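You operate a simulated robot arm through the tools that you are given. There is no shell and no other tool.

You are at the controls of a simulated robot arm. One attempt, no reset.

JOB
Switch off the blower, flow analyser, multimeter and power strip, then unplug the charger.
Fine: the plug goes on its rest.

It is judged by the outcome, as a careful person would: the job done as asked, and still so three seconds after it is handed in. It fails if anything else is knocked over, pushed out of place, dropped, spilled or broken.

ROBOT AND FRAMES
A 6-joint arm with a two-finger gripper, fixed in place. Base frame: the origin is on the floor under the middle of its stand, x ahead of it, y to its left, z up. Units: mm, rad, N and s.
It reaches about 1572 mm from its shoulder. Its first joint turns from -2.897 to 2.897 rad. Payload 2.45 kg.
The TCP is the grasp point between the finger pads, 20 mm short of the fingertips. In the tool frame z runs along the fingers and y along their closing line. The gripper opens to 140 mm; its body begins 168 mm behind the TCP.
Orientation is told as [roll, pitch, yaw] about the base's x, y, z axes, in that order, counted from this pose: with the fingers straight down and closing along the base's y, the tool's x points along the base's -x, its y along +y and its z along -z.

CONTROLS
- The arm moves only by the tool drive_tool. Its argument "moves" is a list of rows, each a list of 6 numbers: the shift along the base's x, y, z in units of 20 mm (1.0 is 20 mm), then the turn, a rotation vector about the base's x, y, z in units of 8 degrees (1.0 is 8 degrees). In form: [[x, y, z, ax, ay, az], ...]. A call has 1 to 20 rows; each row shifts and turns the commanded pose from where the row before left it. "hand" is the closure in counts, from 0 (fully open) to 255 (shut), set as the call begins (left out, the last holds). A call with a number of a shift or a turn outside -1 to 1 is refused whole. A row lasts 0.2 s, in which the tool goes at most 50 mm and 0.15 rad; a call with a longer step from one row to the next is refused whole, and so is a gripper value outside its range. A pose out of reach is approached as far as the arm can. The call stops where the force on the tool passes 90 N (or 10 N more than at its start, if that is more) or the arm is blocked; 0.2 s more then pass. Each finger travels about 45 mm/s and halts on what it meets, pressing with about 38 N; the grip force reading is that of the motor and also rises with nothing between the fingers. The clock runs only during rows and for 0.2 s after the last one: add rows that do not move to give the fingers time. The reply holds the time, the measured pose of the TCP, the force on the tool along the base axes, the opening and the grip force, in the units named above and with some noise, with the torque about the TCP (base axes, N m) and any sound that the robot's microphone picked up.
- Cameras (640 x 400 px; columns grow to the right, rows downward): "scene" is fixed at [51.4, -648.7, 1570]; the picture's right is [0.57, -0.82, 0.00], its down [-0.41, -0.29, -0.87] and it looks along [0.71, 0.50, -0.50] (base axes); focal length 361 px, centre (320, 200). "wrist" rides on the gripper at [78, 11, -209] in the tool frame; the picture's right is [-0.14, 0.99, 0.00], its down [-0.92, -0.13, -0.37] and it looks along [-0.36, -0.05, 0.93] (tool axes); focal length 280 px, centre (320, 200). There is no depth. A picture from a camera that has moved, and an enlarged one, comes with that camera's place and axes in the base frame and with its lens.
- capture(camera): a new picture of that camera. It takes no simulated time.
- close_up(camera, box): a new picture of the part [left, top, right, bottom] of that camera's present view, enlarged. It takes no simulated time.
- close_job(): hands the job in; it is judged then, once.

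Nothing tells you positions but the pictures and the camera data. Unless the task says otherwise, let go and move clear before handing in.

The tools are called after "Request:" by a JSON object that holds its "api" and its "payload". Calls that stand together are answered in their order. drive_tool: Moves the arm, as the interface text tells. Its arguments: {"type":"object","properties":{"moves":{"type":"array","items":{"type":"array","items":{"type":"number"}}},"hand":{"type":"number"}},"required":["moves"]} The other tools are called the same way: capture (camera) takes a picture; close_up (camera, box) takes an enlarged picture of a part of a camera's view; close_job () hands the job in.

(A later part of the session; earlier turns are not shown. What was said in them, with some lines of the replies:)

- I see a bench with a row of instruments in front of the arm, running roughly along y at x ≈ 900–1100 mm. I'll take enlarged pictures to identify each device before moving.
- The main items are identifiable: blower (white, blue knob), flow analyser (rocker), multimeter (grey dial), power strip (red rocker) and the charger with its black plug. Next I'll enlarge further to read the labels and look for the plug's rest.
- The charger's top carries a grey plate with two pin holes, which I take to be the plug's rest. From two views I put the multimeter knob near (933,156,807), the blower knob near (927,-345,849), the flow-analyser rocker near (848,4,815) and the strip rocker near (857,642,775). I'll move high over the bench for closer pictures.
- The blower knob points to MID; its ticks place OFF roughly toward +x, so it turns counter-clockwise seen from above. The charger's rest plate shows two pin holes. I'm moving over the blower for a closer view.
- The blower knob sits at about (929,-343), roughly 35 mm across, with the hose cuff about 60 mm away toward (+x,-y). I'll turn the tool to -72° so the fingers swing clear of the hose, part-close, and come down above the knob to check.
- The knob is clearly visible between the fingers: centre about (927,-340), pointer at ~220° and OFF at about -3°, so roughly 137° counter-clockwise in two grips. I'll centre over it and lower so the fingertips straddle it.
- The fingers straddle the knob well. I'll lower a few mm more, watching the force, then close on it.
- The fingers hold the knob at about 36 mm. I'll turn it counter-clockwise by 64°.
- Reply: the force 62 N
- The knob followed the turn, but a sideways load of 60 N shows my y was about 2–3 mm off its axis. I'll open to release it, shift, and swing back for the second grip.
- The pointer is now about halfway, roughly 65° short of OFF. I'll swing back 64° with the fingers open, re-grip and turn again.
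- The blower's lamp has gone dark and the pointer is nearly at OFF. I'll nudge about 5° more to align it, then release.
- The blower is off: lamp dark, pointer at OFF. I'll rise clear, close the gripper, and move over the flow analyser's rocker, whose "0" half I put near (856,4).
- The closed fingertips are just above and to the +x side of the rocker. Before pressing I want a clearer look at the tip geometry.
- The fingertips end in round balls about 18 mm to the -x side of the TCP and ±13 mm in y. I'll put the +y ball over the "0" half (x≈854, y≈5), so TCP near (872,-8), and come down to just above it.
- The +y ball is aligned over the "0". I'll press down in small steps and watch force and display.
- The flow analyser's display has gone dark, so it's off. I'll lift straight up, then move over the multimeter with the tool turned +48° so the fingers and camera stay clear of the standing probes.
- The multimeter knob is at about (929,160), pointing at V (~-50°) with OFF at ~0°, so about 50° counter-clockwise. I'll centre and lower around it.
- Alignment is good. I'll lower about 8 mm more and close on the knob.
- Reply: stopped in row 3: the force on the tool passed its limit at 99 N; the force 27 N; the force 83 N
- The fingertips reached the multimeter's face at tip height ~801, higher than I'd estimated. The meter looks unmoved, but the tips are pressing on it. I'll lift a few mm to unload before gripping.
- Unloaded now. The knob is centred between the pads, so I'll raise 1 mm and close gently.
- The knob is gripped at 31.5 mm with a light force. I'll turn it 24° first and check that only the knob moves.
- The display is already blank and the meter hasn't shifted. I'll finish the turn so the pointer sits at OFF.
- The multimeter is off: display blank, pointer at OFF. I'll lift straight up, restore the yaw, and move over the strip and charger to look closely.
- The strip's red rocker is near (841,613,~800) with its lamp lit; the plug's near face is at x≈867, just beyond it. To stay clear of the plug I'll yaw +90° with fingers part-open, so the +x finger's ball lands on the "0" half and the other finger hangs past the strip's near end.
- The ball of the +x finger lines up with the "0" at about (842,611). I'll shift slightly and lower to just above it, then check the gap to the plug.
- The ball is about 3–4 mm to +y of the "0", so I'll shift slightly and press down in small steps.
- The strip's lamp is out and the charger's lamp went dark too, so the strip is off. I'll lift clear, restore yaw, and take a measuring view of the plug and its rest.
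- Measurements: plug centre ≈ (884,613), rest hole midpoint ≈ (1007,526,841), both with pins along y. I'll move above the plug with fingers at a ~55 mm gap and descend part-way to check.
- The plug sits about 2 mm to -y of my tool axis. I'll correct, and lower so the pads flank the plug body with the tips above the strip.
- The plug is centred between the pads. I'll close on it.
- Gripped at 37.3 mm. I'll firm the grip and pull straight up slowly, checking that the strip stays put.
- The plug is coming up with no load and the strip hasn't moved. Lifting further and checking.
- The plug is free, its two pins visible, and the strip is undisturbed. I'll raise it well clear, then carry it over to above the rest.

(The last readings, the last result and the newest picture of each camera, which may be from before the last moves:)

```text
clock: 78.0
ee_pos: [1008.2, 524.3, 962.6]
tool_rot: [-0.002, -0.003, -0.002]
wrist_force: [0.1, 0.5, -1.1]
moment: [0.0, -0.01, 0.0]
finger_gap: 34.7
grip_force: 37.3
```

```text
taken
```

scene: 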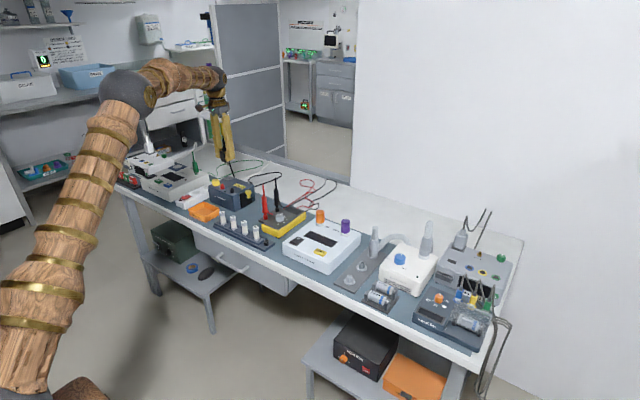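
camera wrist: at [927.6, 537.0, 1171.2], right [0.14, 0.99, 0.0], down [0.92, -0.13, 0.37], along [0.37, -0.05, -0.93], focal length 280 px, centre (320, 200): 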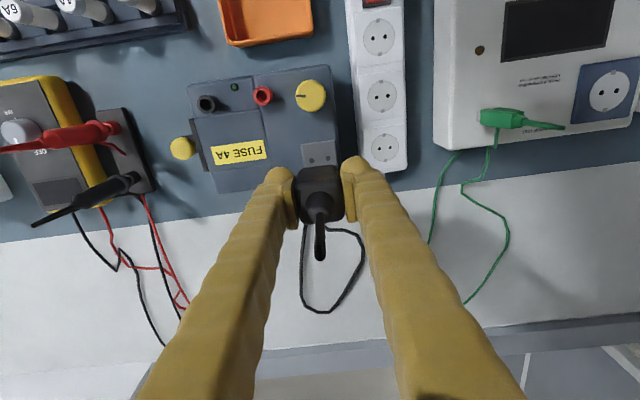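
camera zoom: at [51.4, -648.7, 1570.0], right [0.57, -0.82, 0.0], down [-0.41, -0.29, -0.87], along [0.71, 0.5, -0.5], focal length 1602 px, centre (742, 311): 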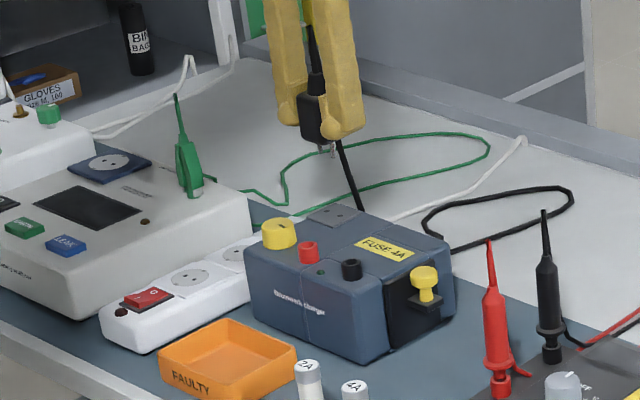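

The plug hangs above the rest and all three strip sockets are visible. I'll enlarge to refine the alignment.

Request:
{"api": "close_up", "payload": {"camera": "wrist", "box": [270, 120, 370, 220]}}

Request:
{"api": "close_up", "payload": {"camera": "wrist", "box": [290, 0, 430, 180]}}

Request:
{"api": "close_up", "payload": {"camera": "scene", "box": [205, 145, 255, 195]}}

```text
4.00 times, centred on (320, 170) of wrist
camera zoom: at [927.6, 537.0, 1171.2], right [0.14, 0.99, 0.0], down [0.92, -0.13, 0.37], along [0.37, -0.05, -0.93], focal length 1122 px, centre (320, 320)
```

zoom: 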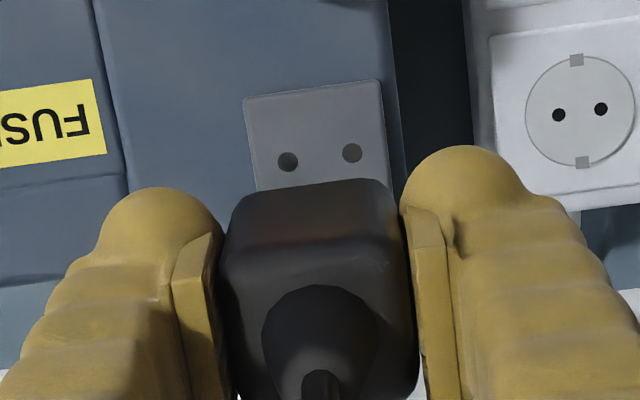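

```text
2.22 times, centred on (360, 90) of wrist
camera zoom: at [927.6, 537.0, 1171.2], right [0.14, 0.99, 0.0], down [0.92, -0.13, 0.37], along [0.37, -0.05, -0.93], focal length 623 px, centre (231, 444)
```

zoom: 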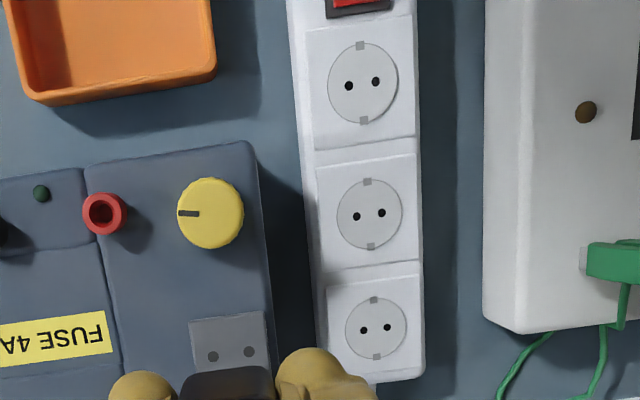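

```text
8.00 times, centred on (230, 170) of scene
camera zoom: at [51.4, -648.7, 1570.0], right [0.57, -0.82, 0.0], down [-0.41, -0.29, -0.87], along [0.71, 0.5, -0.5], focal length 2884 px, centre (1040, 440)
```

zoom: 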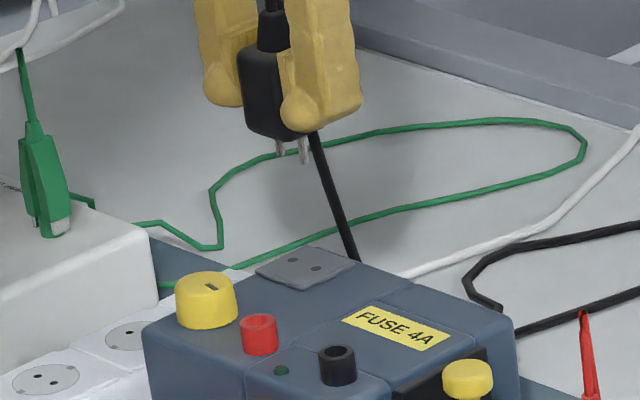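

Alignment from the wrist view is within ~1–2 mm. I'll lower to about 12 mm above the plate and compare pins with holes in the scene view.

Request:
{"api": "drive_tool", "payload": {"moves": [[0, 0, -1, 0, 0, 0], [0, 0, -1, 0, 0, 0], [0, 0, -0.5, 0, 0, 0], [0, 0, 0, 0, 0, 0]], "hand": 240}}

Request:
{"api": "close_up", "payload": {"camera": "scene", "box": [215, 155, 255, 195]}}

Request:
{"api": "close_up", "payload": {"camera": "wrist", "box": [270, 120, 370, 220]}}

```text
clock: 79.0
ee_pos: [1006.0, 526.9, 912.1]
tool_rot: [-0.001, -0.006, -0.003]
wrist_force: [0.5, -0.7, -0.6]
moment: [-0.02, 0.0, 0.01]
finger_gap: 34.7
grip_force: 38.1
```

```text
10.00 times, centred on (235, 175) of scene
camera zoom: at [51.4, -648.7, 1570.0], right [0.57, -0.82, 0.0], down [-0.41, -0.29, -0.87], along [0.71, 0.5, -0.5], focal length 3606 px, centre (1170, 450)
```

zoom: 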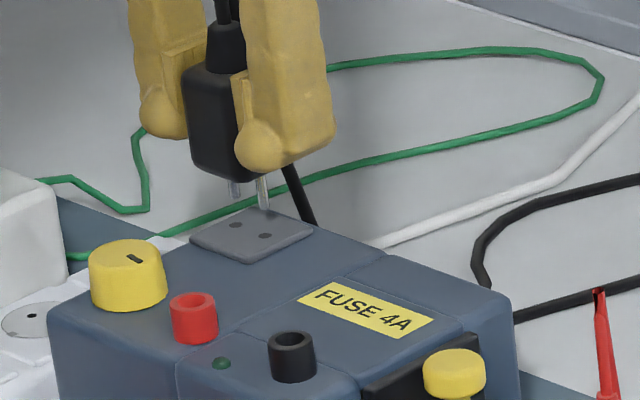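

```text
4.00 times, centred on (320, 170) of wrist
camera zoom: at [927.2, 537.3, 1120.6], right [0.14, 0.99, 0.0], down [0.92, -0.13, 0.37], along [0.37, -0.05, -0.93], focal length 1122 px, centre (320, 320)
```

zoom: 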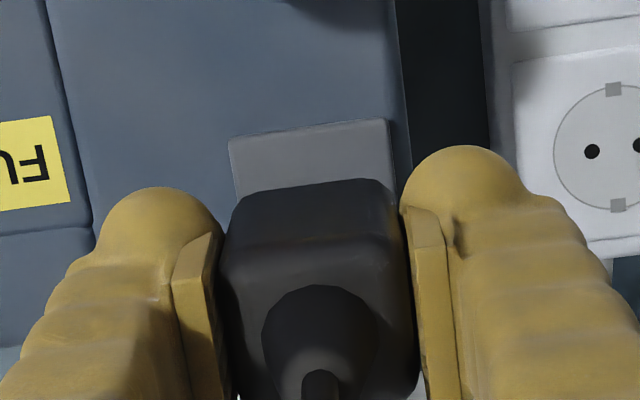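

Pins and holes look nearly aligned. I'll take a tighter enlargement to refine the last millimetre or so.

Request:
{"api": "close_up", "payload": {"camera": "scene", "box": [227, 165, 247, 185]}}

Request:
{"api": "drive_tool", "payload": {"moves": [[0, 0, -0.2, 0, 0, 0], [0, 0, -0.2, 0, 0, 0], [0, 0, 0, 0, 0, 0]], "hand": 240}}

Request:
{"api": "close_up", "payload": {"camera": "scene", "box": [227, 165, 247, 185]}}

```text
16.00 times, centred on (237, 175) of scene
camera zoom: at [51.4, -648.7, 1570.0], right [0.57, -0.82, 0.0], down [-0.41, -0.29, -0.87], along [0.71, 0.5, -0.5], focal length 5769 px, centre (1648, 600)
```

zoom: 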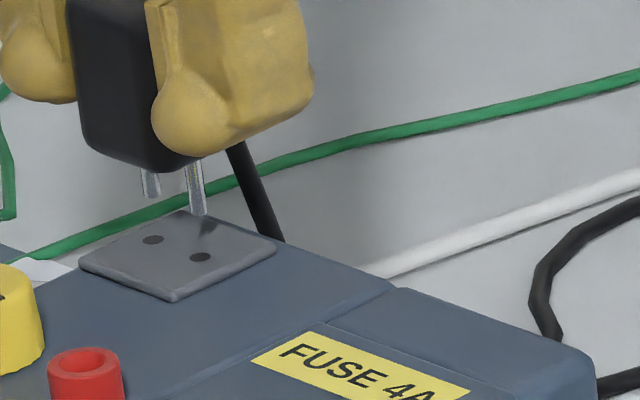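

```text
clock: 79.8
ee_pos: [1008.1, 525.6, 903.6]
tool_rot: [-0.002, -0.005, -0.002]
wrist_force: [0.9, 0.9, -0.5]
moment: [-0.01, 0.04, -0.01]
finger_gap: 34.6
grip_force: 38.2
```

```text
16.00 times, centred on (237, 175) of scene
camera zoom: at [51.4, -648.7, 1570.0], right [0.57, -0.82, 0.0], down [-0.41, -0.29, -0.87], along [0.71, 0.5, -0.5], focal length 5769 px, centre (1648, 600)
```

zoom: 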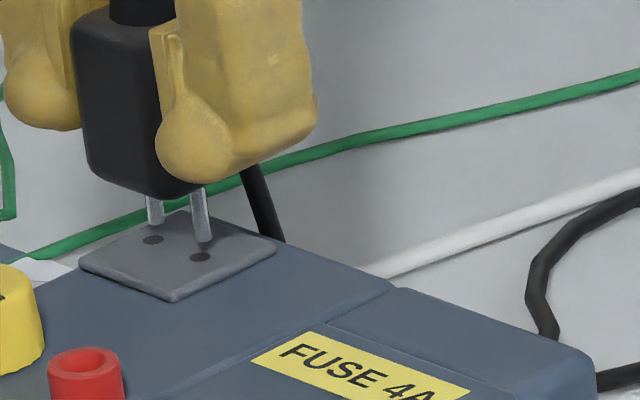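

The pins are about 1.6 mm to image-right of the holes. I'll shift (-1.3,+0.9) mm and look again closer to the plate.

Request:
{"api": "drive_tool", "payload": {"moves": [[-0.065, 0.045, 0, 0, 0, 0], [0, 0, -0.1, 0, 0, 0], [0, 0, 0, 0, 0, 0]], "hand": 240}}

Request:
{"api": "close_up", "payload": {"camera": "scene", "box": [227, 165, 247, 185]}}

```text
clock: 80.6
ee_pos: [1005.4, 526.1, 902.1]
tool_rot: [-0.002, -0.004, -0.001]
wrist_force: [0.5, 0.4, -1.1]
moment: [0.0, -0.02, -0.03]
finger_gap: 34.5
grip_force: 37.9
```

```text
16.00 times, centred on (237, 175) of scene
camera zoom: at [51.4, -648.7, 1570.0], right [0.57, -0.82, 0.0], down [-0.41, -0.29, -0.87], along [0.71, 0.5, -0.5], focal length 5769 px, centre (1648, 600)
```

zoom: 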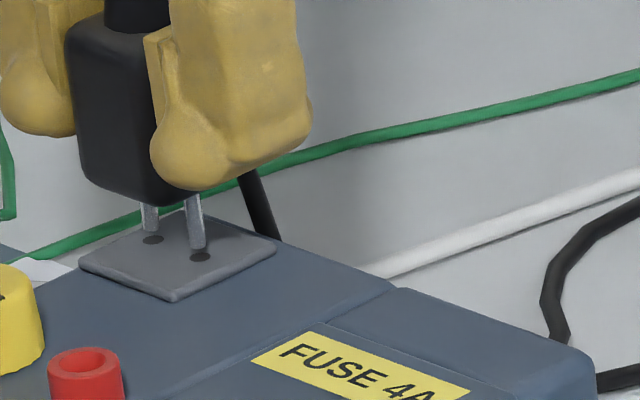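

Pins are now directly over the holes. I'll lower in small steps, watching for contact force.

Request:
{"api": "drive_tool", "payload": {"moves": [[0.01, -0.01, -0.1, 0, 0, 0], [0, 0, -0.1, 0, 0, 0], [0, 0, 0, 0, 0, 0]], "hand": 240}}

Request:
{"api": "close_up", "payload": {"camera": "scene", "box": [227, 165, 247, 185]}}

```text
clock: 81.4
ee_pos: [1006.3, 526.4, 898.1]
tool_rot: [-0.001, -0.003, 0.0]
wrist_force: [0.4, -0.8, -1.5]
moment: [-0.01, 0.02, -0.01]
finger_gap: 34.6
grip_force: 37.9
```

```text
16.00 times, centred on (237, 175) of scene
camera zoom: at [51.4, -648.7, 1570.0], right [0.57, -0.82, 0.0], down [-0.41, -0.29, -0.87], along [0.71, 0.5, -0.5], focal length 5769 px, centre (1648, 600)
```

zoom: 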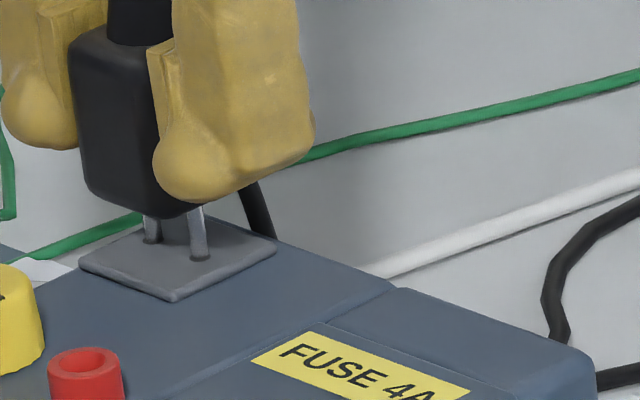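

The pins are entering the holes without resistance. Continuing down gently.

Request:
{"api": "drive_tool", "payload": {"moves": [[0, 0, -0.1, 0, 0, 0], [0, 0, -0.1, 0, 0, 0], [0, 0, -0.1, 0, 0, 0], [0, 0, 0, 0, 0, 0]], "hand": 240}}

Request:
{"api": "close_up", "payload": {"camera": "scene", "box": [227, 165, 247, 185]}}

```text
clock: 82.4
ee_pos: [1005.2, 526.7, 892.6]
tool_rot: [-0.001, -0.003, -0.002]
wrist_force: [0.8, -0.1, -1.0]
moment: [0.02, -0.02, 0.0]
finger_gap: 34.5
grip_force: 38.1
```

```text
16.00 times, centred on (237, 175) of scene
camera zoom: at [51.4, -648.7, 1570.0], right [0.57, -0.82, 0.0], down [-0.41, -0.29, -0.87], along [0.71, 0.5, -0.5], focal length 5769 px, centre (1648, 600)
```

zoom: 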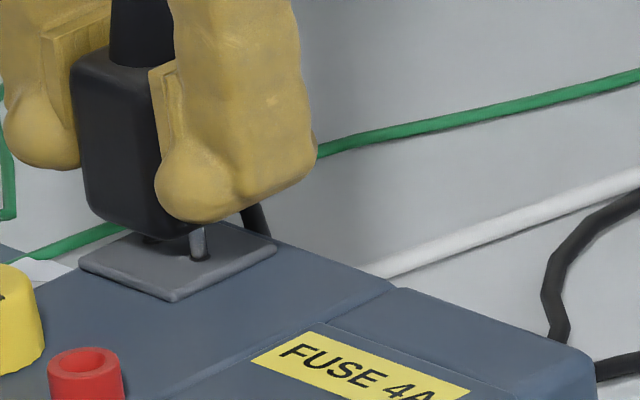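

The pins are sliding in cleanly. I'll continue down until the plug body meets the plate.

Request:
{"api": "drive_tool", "payload": {"moves": [[0, 0, -0.1, 0, 0, 0], [0, 0, -0.1, 0, 0, 0], [0, 0, -0.1, 0, 0, 0], [0, 0, 0, 0, 0, 0]], "hand": 240}}

Request:
{"api": "drive_tool", "payload": {"moves": [[0, 0, -0.06, 0, 0, 0], [0, 0, -0.06, 0, 0, 0], [0, 0, 0, 0, 0, 0]], "hand": 240}}

Request:
{"api": "close_up", "payload": {"camera": "scene", "box": [227, 165, 247, 185]}}

```text
clock: 83.4
ee_pos: [1006.1, 526.2, 886.5]
tool_rot: [-0.001, -0.004, -0.001]
wrist_force: [0.2, -0.8, -1.9]
moment: [0.01, 0.01, -0.02]
finger_gap: 34.7
grip_force: 37.8
```

```text
clock: 84.2
ee_pos: [1004.4, 525.2, 882.9]
tool_rot: [-0.002, -0.003, -0.001]
wrist_force: [-0.7, 0.1, -0.1]
moment: [-0.03, 0.01, -0.05]
finger_gap: 34.4
grip_force: 37.8
```

```text
16.00 times, centred on (237, 175) of scene
camera zoom: at [51.4, -648.7, 1570.0], right [0.57, -0.82, 0.0], down [-0.41, -0.29, -0.87], along [0.71, 0.5, -0.5], focal length 5769 px, centre (1648, 600)
```

zoom: 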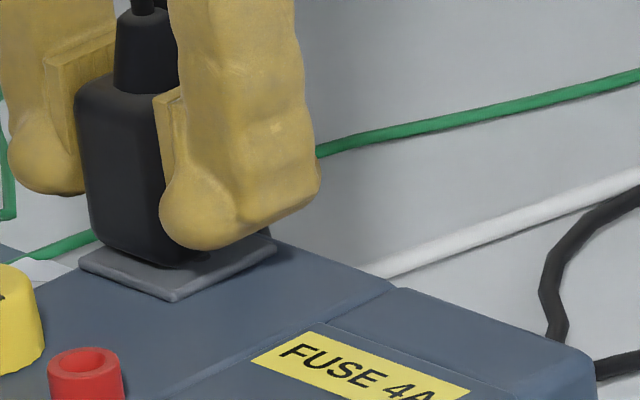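

Nearly seated. Two more 1 mm steps while watching the force.

Request:
{"api": "drive_tool", "payload": {"moves": [[0, 0, -0.05, 0, 0, 0], [0, 0, -0.05, 0, 0, 0], [0, 0, 0, 0, 0, 0]], "hand": 240}}

Request:
{"api": "close_up", "payload": {"camera": "scene", "box": [227, 165, 247, 185]}}

```text
clock: 85.0
ee_pos: [1005.2, 525.6, 880.8]
tool_rot: [-0.002, -0.003, -0.002]
wrist_force: [-0.9, 0.3, 0.6]
moment: [0.0, -0.01, 0.01]
finger_gap: 35.0
grip_force: 38.3
```

```text
16.00 times, centred on (237, 175) of scene
camera zoom: at [51.4, -648.7, 1570.0], right [0.57, -0.82, 0.0], down [-0.41, -0.29, -0.87], along [0.71, 0.5, -0.5], focal length 5769 px, centre (1648, 600)
```

zoom: 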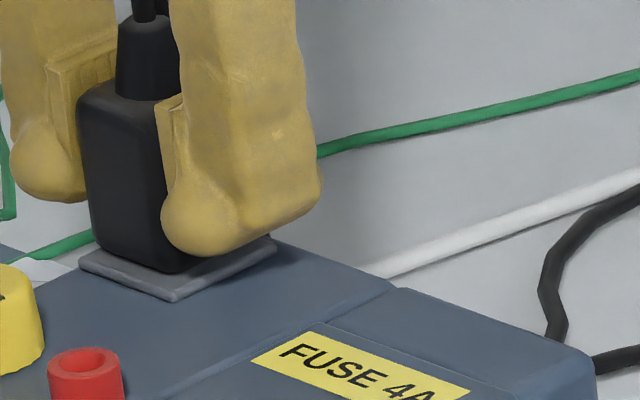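

Request:
{"api": "drive_tool", "payload": {"moves": [[0, 0, -0.05, 0, 0, 0], [0, 0, -0.05, 0, 0, 0], [0, 0, 0, 0, 0, 0]], "hand": 240}}

Request:
{"api": "close_up", "payload": {"camera": "scene", "box": [227, 165, 247, 185]}}

```text
clock: 85.8
ee_pos: [1005.6, 524.9, 881.4]
tool_rot: [-0.003, -0.005, -0.002]
wrist_force: [-26.8, -19.8, 25.9]
moment: [-0.32, 0.33, -0.01]
finger_gap: 34.8
grip_force: 37.8
```

```text
16.00 times, centred on (237, 175) of scene
camera zoom: at [51.4, -648.7, 1570.0], right [0.57, -0.82, 0.0], down [-0.41, -0.29, -0.87], along [0.71, 0.5, -0.5], focal length 5769 px, centre (1648, 600)
```

zoom: 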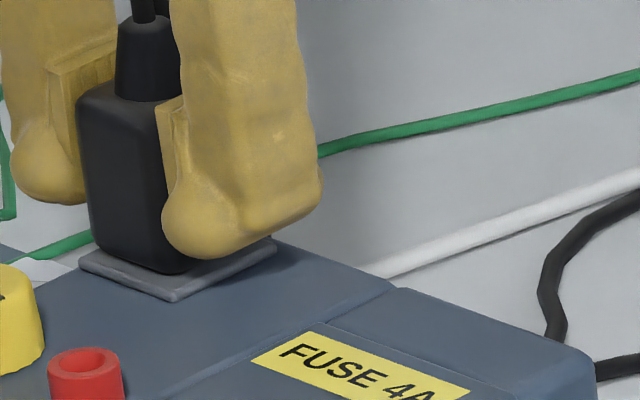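

The plug body is seated on the plate. I'll ease off the side load before letting go.

Request:
{"api": "drive_tool", "payload": {"moves": [[-0.04, -0.03, 0.04, 0, 0, 0], [0, 0, 0, 0, 0, 0]], "hand": 240}}

Request:
{"api": "drive_tool", "payload": {"moves": [[0, 0, 0, 0, 0, 0], [0, 0, 0, 0, 0, 0], [0, 0, 0, 0, 0, 0], [0, 0, 0, 0, 0, 0]], "hand": 160}}

Request:
{"api": "capture", "payload": {"camera": "wrist"}}

Request:
{"api": "close_up", "payload": {"camera": "scene", "box": [215, 155, 255, 195]}}

```text
clock: 86.4
ee_pos: [1005.3, 524.6, 881.3]
tool_rot: [0.0, -0.004, -0.003]
wrist_force: [-3.0, -10.2, 19.7]
moment: [-0.13, -0.14, 0.05]
finger_gap: 34.5
grip_force: 38.1
```

```text
clock: 87.4
ee_pos: [1003.7, 526.3, 879.9]
tool_rot: [-0.002, -0.003, -0.002]
wrist_force: [0.0, 0.2, -0.3]
moment: [0.01, -0.01, -0.01]
finger_gap: 52.3
grip_force: 0.0
```

```text
taken
camera wrist: at [925.2, 537.3, 1089.2], right [0.14, 0.99, 0.0], down [0.92, -0.13, 0.37], along [0.37, -0.05, -0.93], focal length 280 px, centre (320, 200)
```

wrist: 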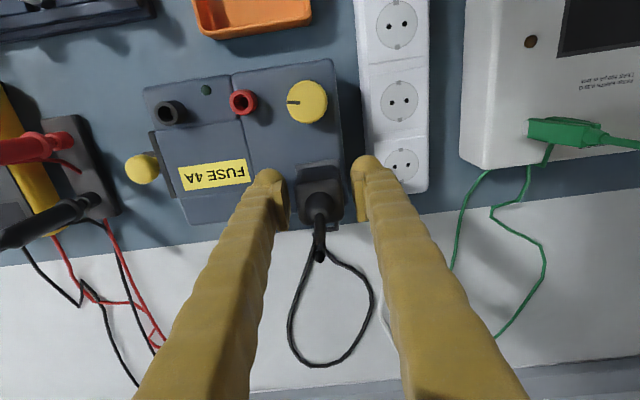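

```text
10.00 times, centred on (235, 175) of scene
camera zoom: at [51.4, -648.7, 1570.0], right [0.57, -0.82, 0.0], down [-0.41, -0.29, -0.87], along [0.71, 0.5, -0.5], focal length 3606 px, centre (1170, 450)
```

zoom: 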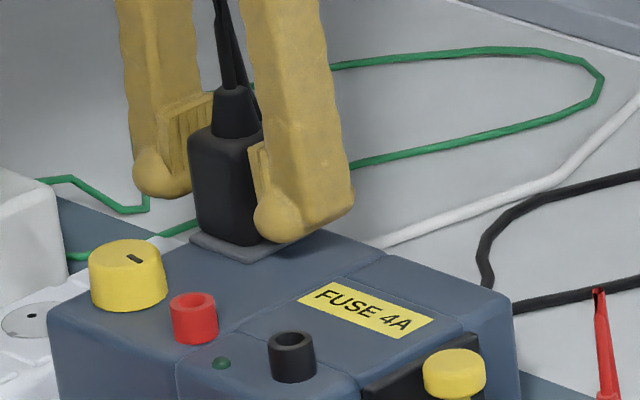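

The plug stands in its rest, released. I'll rise straight up between cable and fingers, then back away.

Request:
{"api": "drive_tool", "payload": {"moves": [[0, 0, 0.3, 0, 0, 0], [0, 0, 0.5, 0, 0, 0], [0, 0, 0.7, 0, 0, 0], [0, 0, 1, 0, 0, 0], [0, 0, 1, 0, 0, 0], [0, 0, 1, 0, 0, 0], [0, 0, 1, 0, 0, 0], [0, 0, 1, 0, 0, 0], [0, 0, 1, 0, 0, 0], [0, 0, 1, 0, 0, 0]], "hand": 150}}

Request:
{"api": "capture", "payload": {"camera": "wrist"}}

Request:
{"api": "close_up", "payload": {"camera": "scene", "box": [200, 140, 270, 210]}}

```text
clock: 89.6
ee_pos: [1003.3, 526.3, 1050.9]
tool_rot: [-0.002, -0.003, -0.001]
wrist_force: [-0.6, 0.3, 0.2]
moment: [0.0, 0.02, -0.04]
finger_gap: 57.6
grip_force: 0.1
```

```text
taken
camera wrist: at [924.9, 537.8, 1259.2], right [0.14, 0.99, 0.0], down [0.92, -0.13, 0.37], along [0.37, -0.05, -0.93], focal length 280 px, centre (320, 200)
```

wrist: 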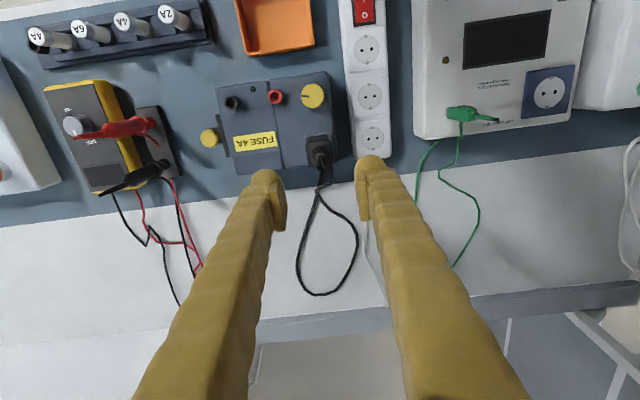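

```text
5.71 times, centred on (235, 175) of scene
camera zoom: at [51.4, -648.7, 1570.0], right [0.57, -0.82, 0.0], down [-0.41, -0.29, -0.87], along [0.71, 0.5, -0.5], focal length 2060 px, centre (806, 343)
```

zoom: 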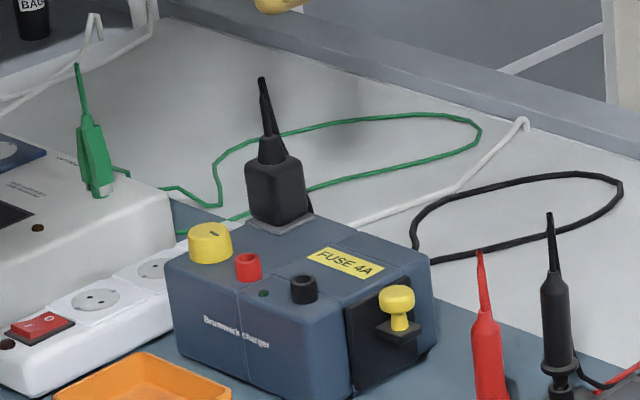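

The plug stands upright on the rest. I'll back the arm away from the bench and check every device one last time.

Request:
{"api": "drive_tool", "payload": {"moves": [[-1, 0, 0.5, 0, 0, 0], [-1, 0, 0.5, 0, 0, 0], [-1, 0, 0.5, 0, 0, 0], [-1, 0, 0, 0, 0, 0], [-1, 0, 0, 0, 0, 0], [-1, 0, 0, 0, 0, 0], [-1, 0, 0, 0, 0, 0], [-1, 0, 0, 0, 0, 0], [-1, 0, 0, 0, 0, 0], [-1, 0, 0, 0, 0, 0], [-1, 0, 0, 0, 0, 0], [-1, 0, 0, 0, 0, 0], [-1, 0, 0, 0, 0, 0], [-1, 0, 0, 0, 0, 0], [-1, 0, 0, 0, 0, 0], [0, 0, 0, 0, 0, 0]], "hand": 100}}

Request:
{"api": "capture", "payload": {"camera": "scene"}}

Request:
{"api": "close_up", "payload": {"camera": "scene", "box": [100, 130, 260, 230]}}

Request:
{"api": "close_up", "payload": {"camera": "scene", "box": [200, 170, 360, 270]}}

Request:
{"api": "close_up", "payload": {"camera": "scene", "box": [320, 200, 540, 340]}}

Request:
{"api": "capture", "payload": {"camera": "wrist"}}

```text
clock: 93.0
ee_pos: [705.6, 524.1, 1081.2]
tool_rot: [-0.002, -0.006, -0.001]
wrist_force: [-0.8, -0.3, -0.2]
moment: [0.01, -0.02, -0.03]
finger_gap: 85.2
grip_force: 0.1
```

```text
taken
```

scene: 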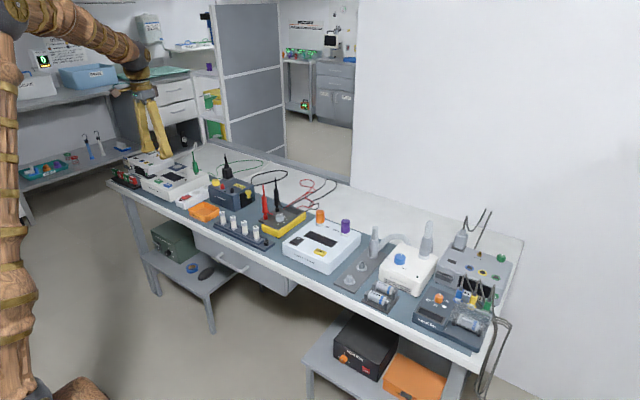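

```text
4.00 times, centred on (180, 180) of scene
camera zoom: at [51.4, -648.7, 1570.0], right [0.57, -0.82, 0.0], down [-0.41, -0.29, -0.87], along [0.71, 0.5, -0.5], focal length 1442 px, centre (880, 280)
```

zoom: 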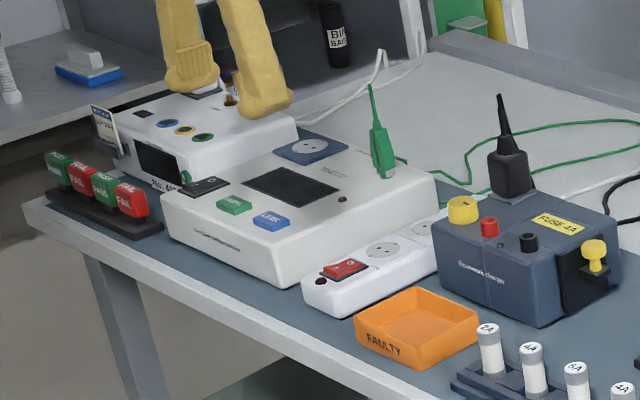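

```text
4.00 times, centred on (280, 220) of scene
camera zoom: at [51.4, -648.7, 1570.0], right [0.57, -0.82, 0.0], down [-0.41, -0.29, -0.87], along [0.71, 0.5, -0.5], focal length 1442 px, centre (480, 120)
```

zoom: 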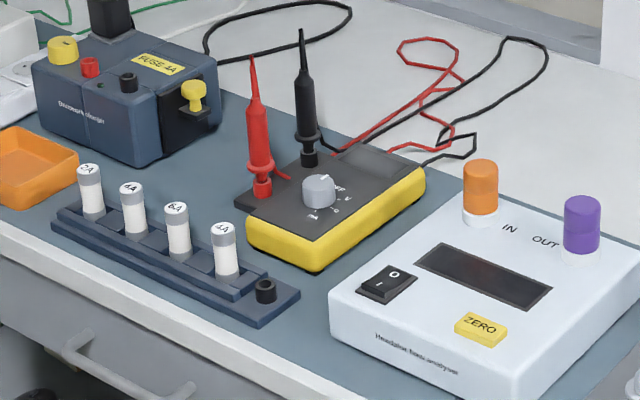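

```text
2.86 times, centred on (430, 270) of scene
camera zoom: at [51.4, -648.7, 1570.0], right [0.57, -0.82, 0.0], down [-0.41, -0.29, -0.87], along [0.71, 0.5, -0.5], focal length 1030 px, centre (6, 0)
```

zoom: 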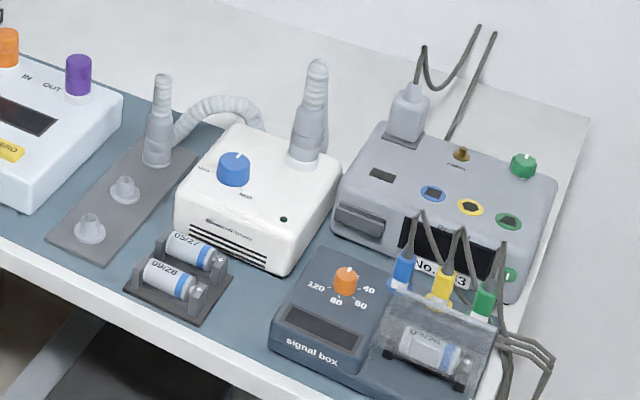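

```text
taken
camera wrist: at [625.2, 536.8, 1289.5], right [0.14, 0.99, 0.0], down [0.92, -0.13, 0.37], along [0.37, -0.05, -0.93], focal length 280 px, centre (320, 200)
```

wrist: 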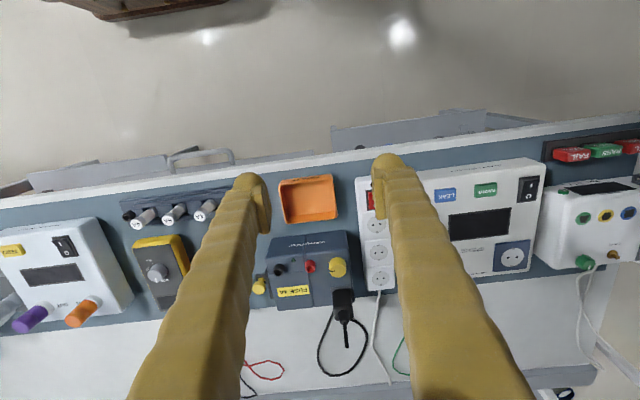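

All four devices read as off: blower lamp dark, flow-analyser and multimeter displays blank, strip and charger lamps out. The plug stands in its rest, nothing else has moved, and the arm is clear, so I'm handing the job in.

Request:
{"api": "close_job", "payload": {}}

```text
The job is handed in.
```

The job is done and handed in. The last pictures showed all four devices off and the charger's plug standing in its rest; I don't have the judge's verdict.

- **Blower:** the knob is turned to OFF and its lamp is dark.
- **Flow analyser:** the rocker is pressed to 0 and the display is blank.
- **Multimeter:** the dial is at OFF and the display is blank.
- **Power strip:** the rocker is pressed to 0, its lamp is out, and the charger's lamp went out with it.
- **Charger plug:** I pulled it only after the strip was off, and set its pins into the two holes of the grey plate on top of the charger.

**Hard contacts:** While lowering onto the multimeter, the fingertips pressed its face hard enough to trip the 90 N limit, and the blower's knob took about 60 N sideways partway through its turn. Neither device had moved in the pictures afterwards, and nothing else on the bench was disturbed.
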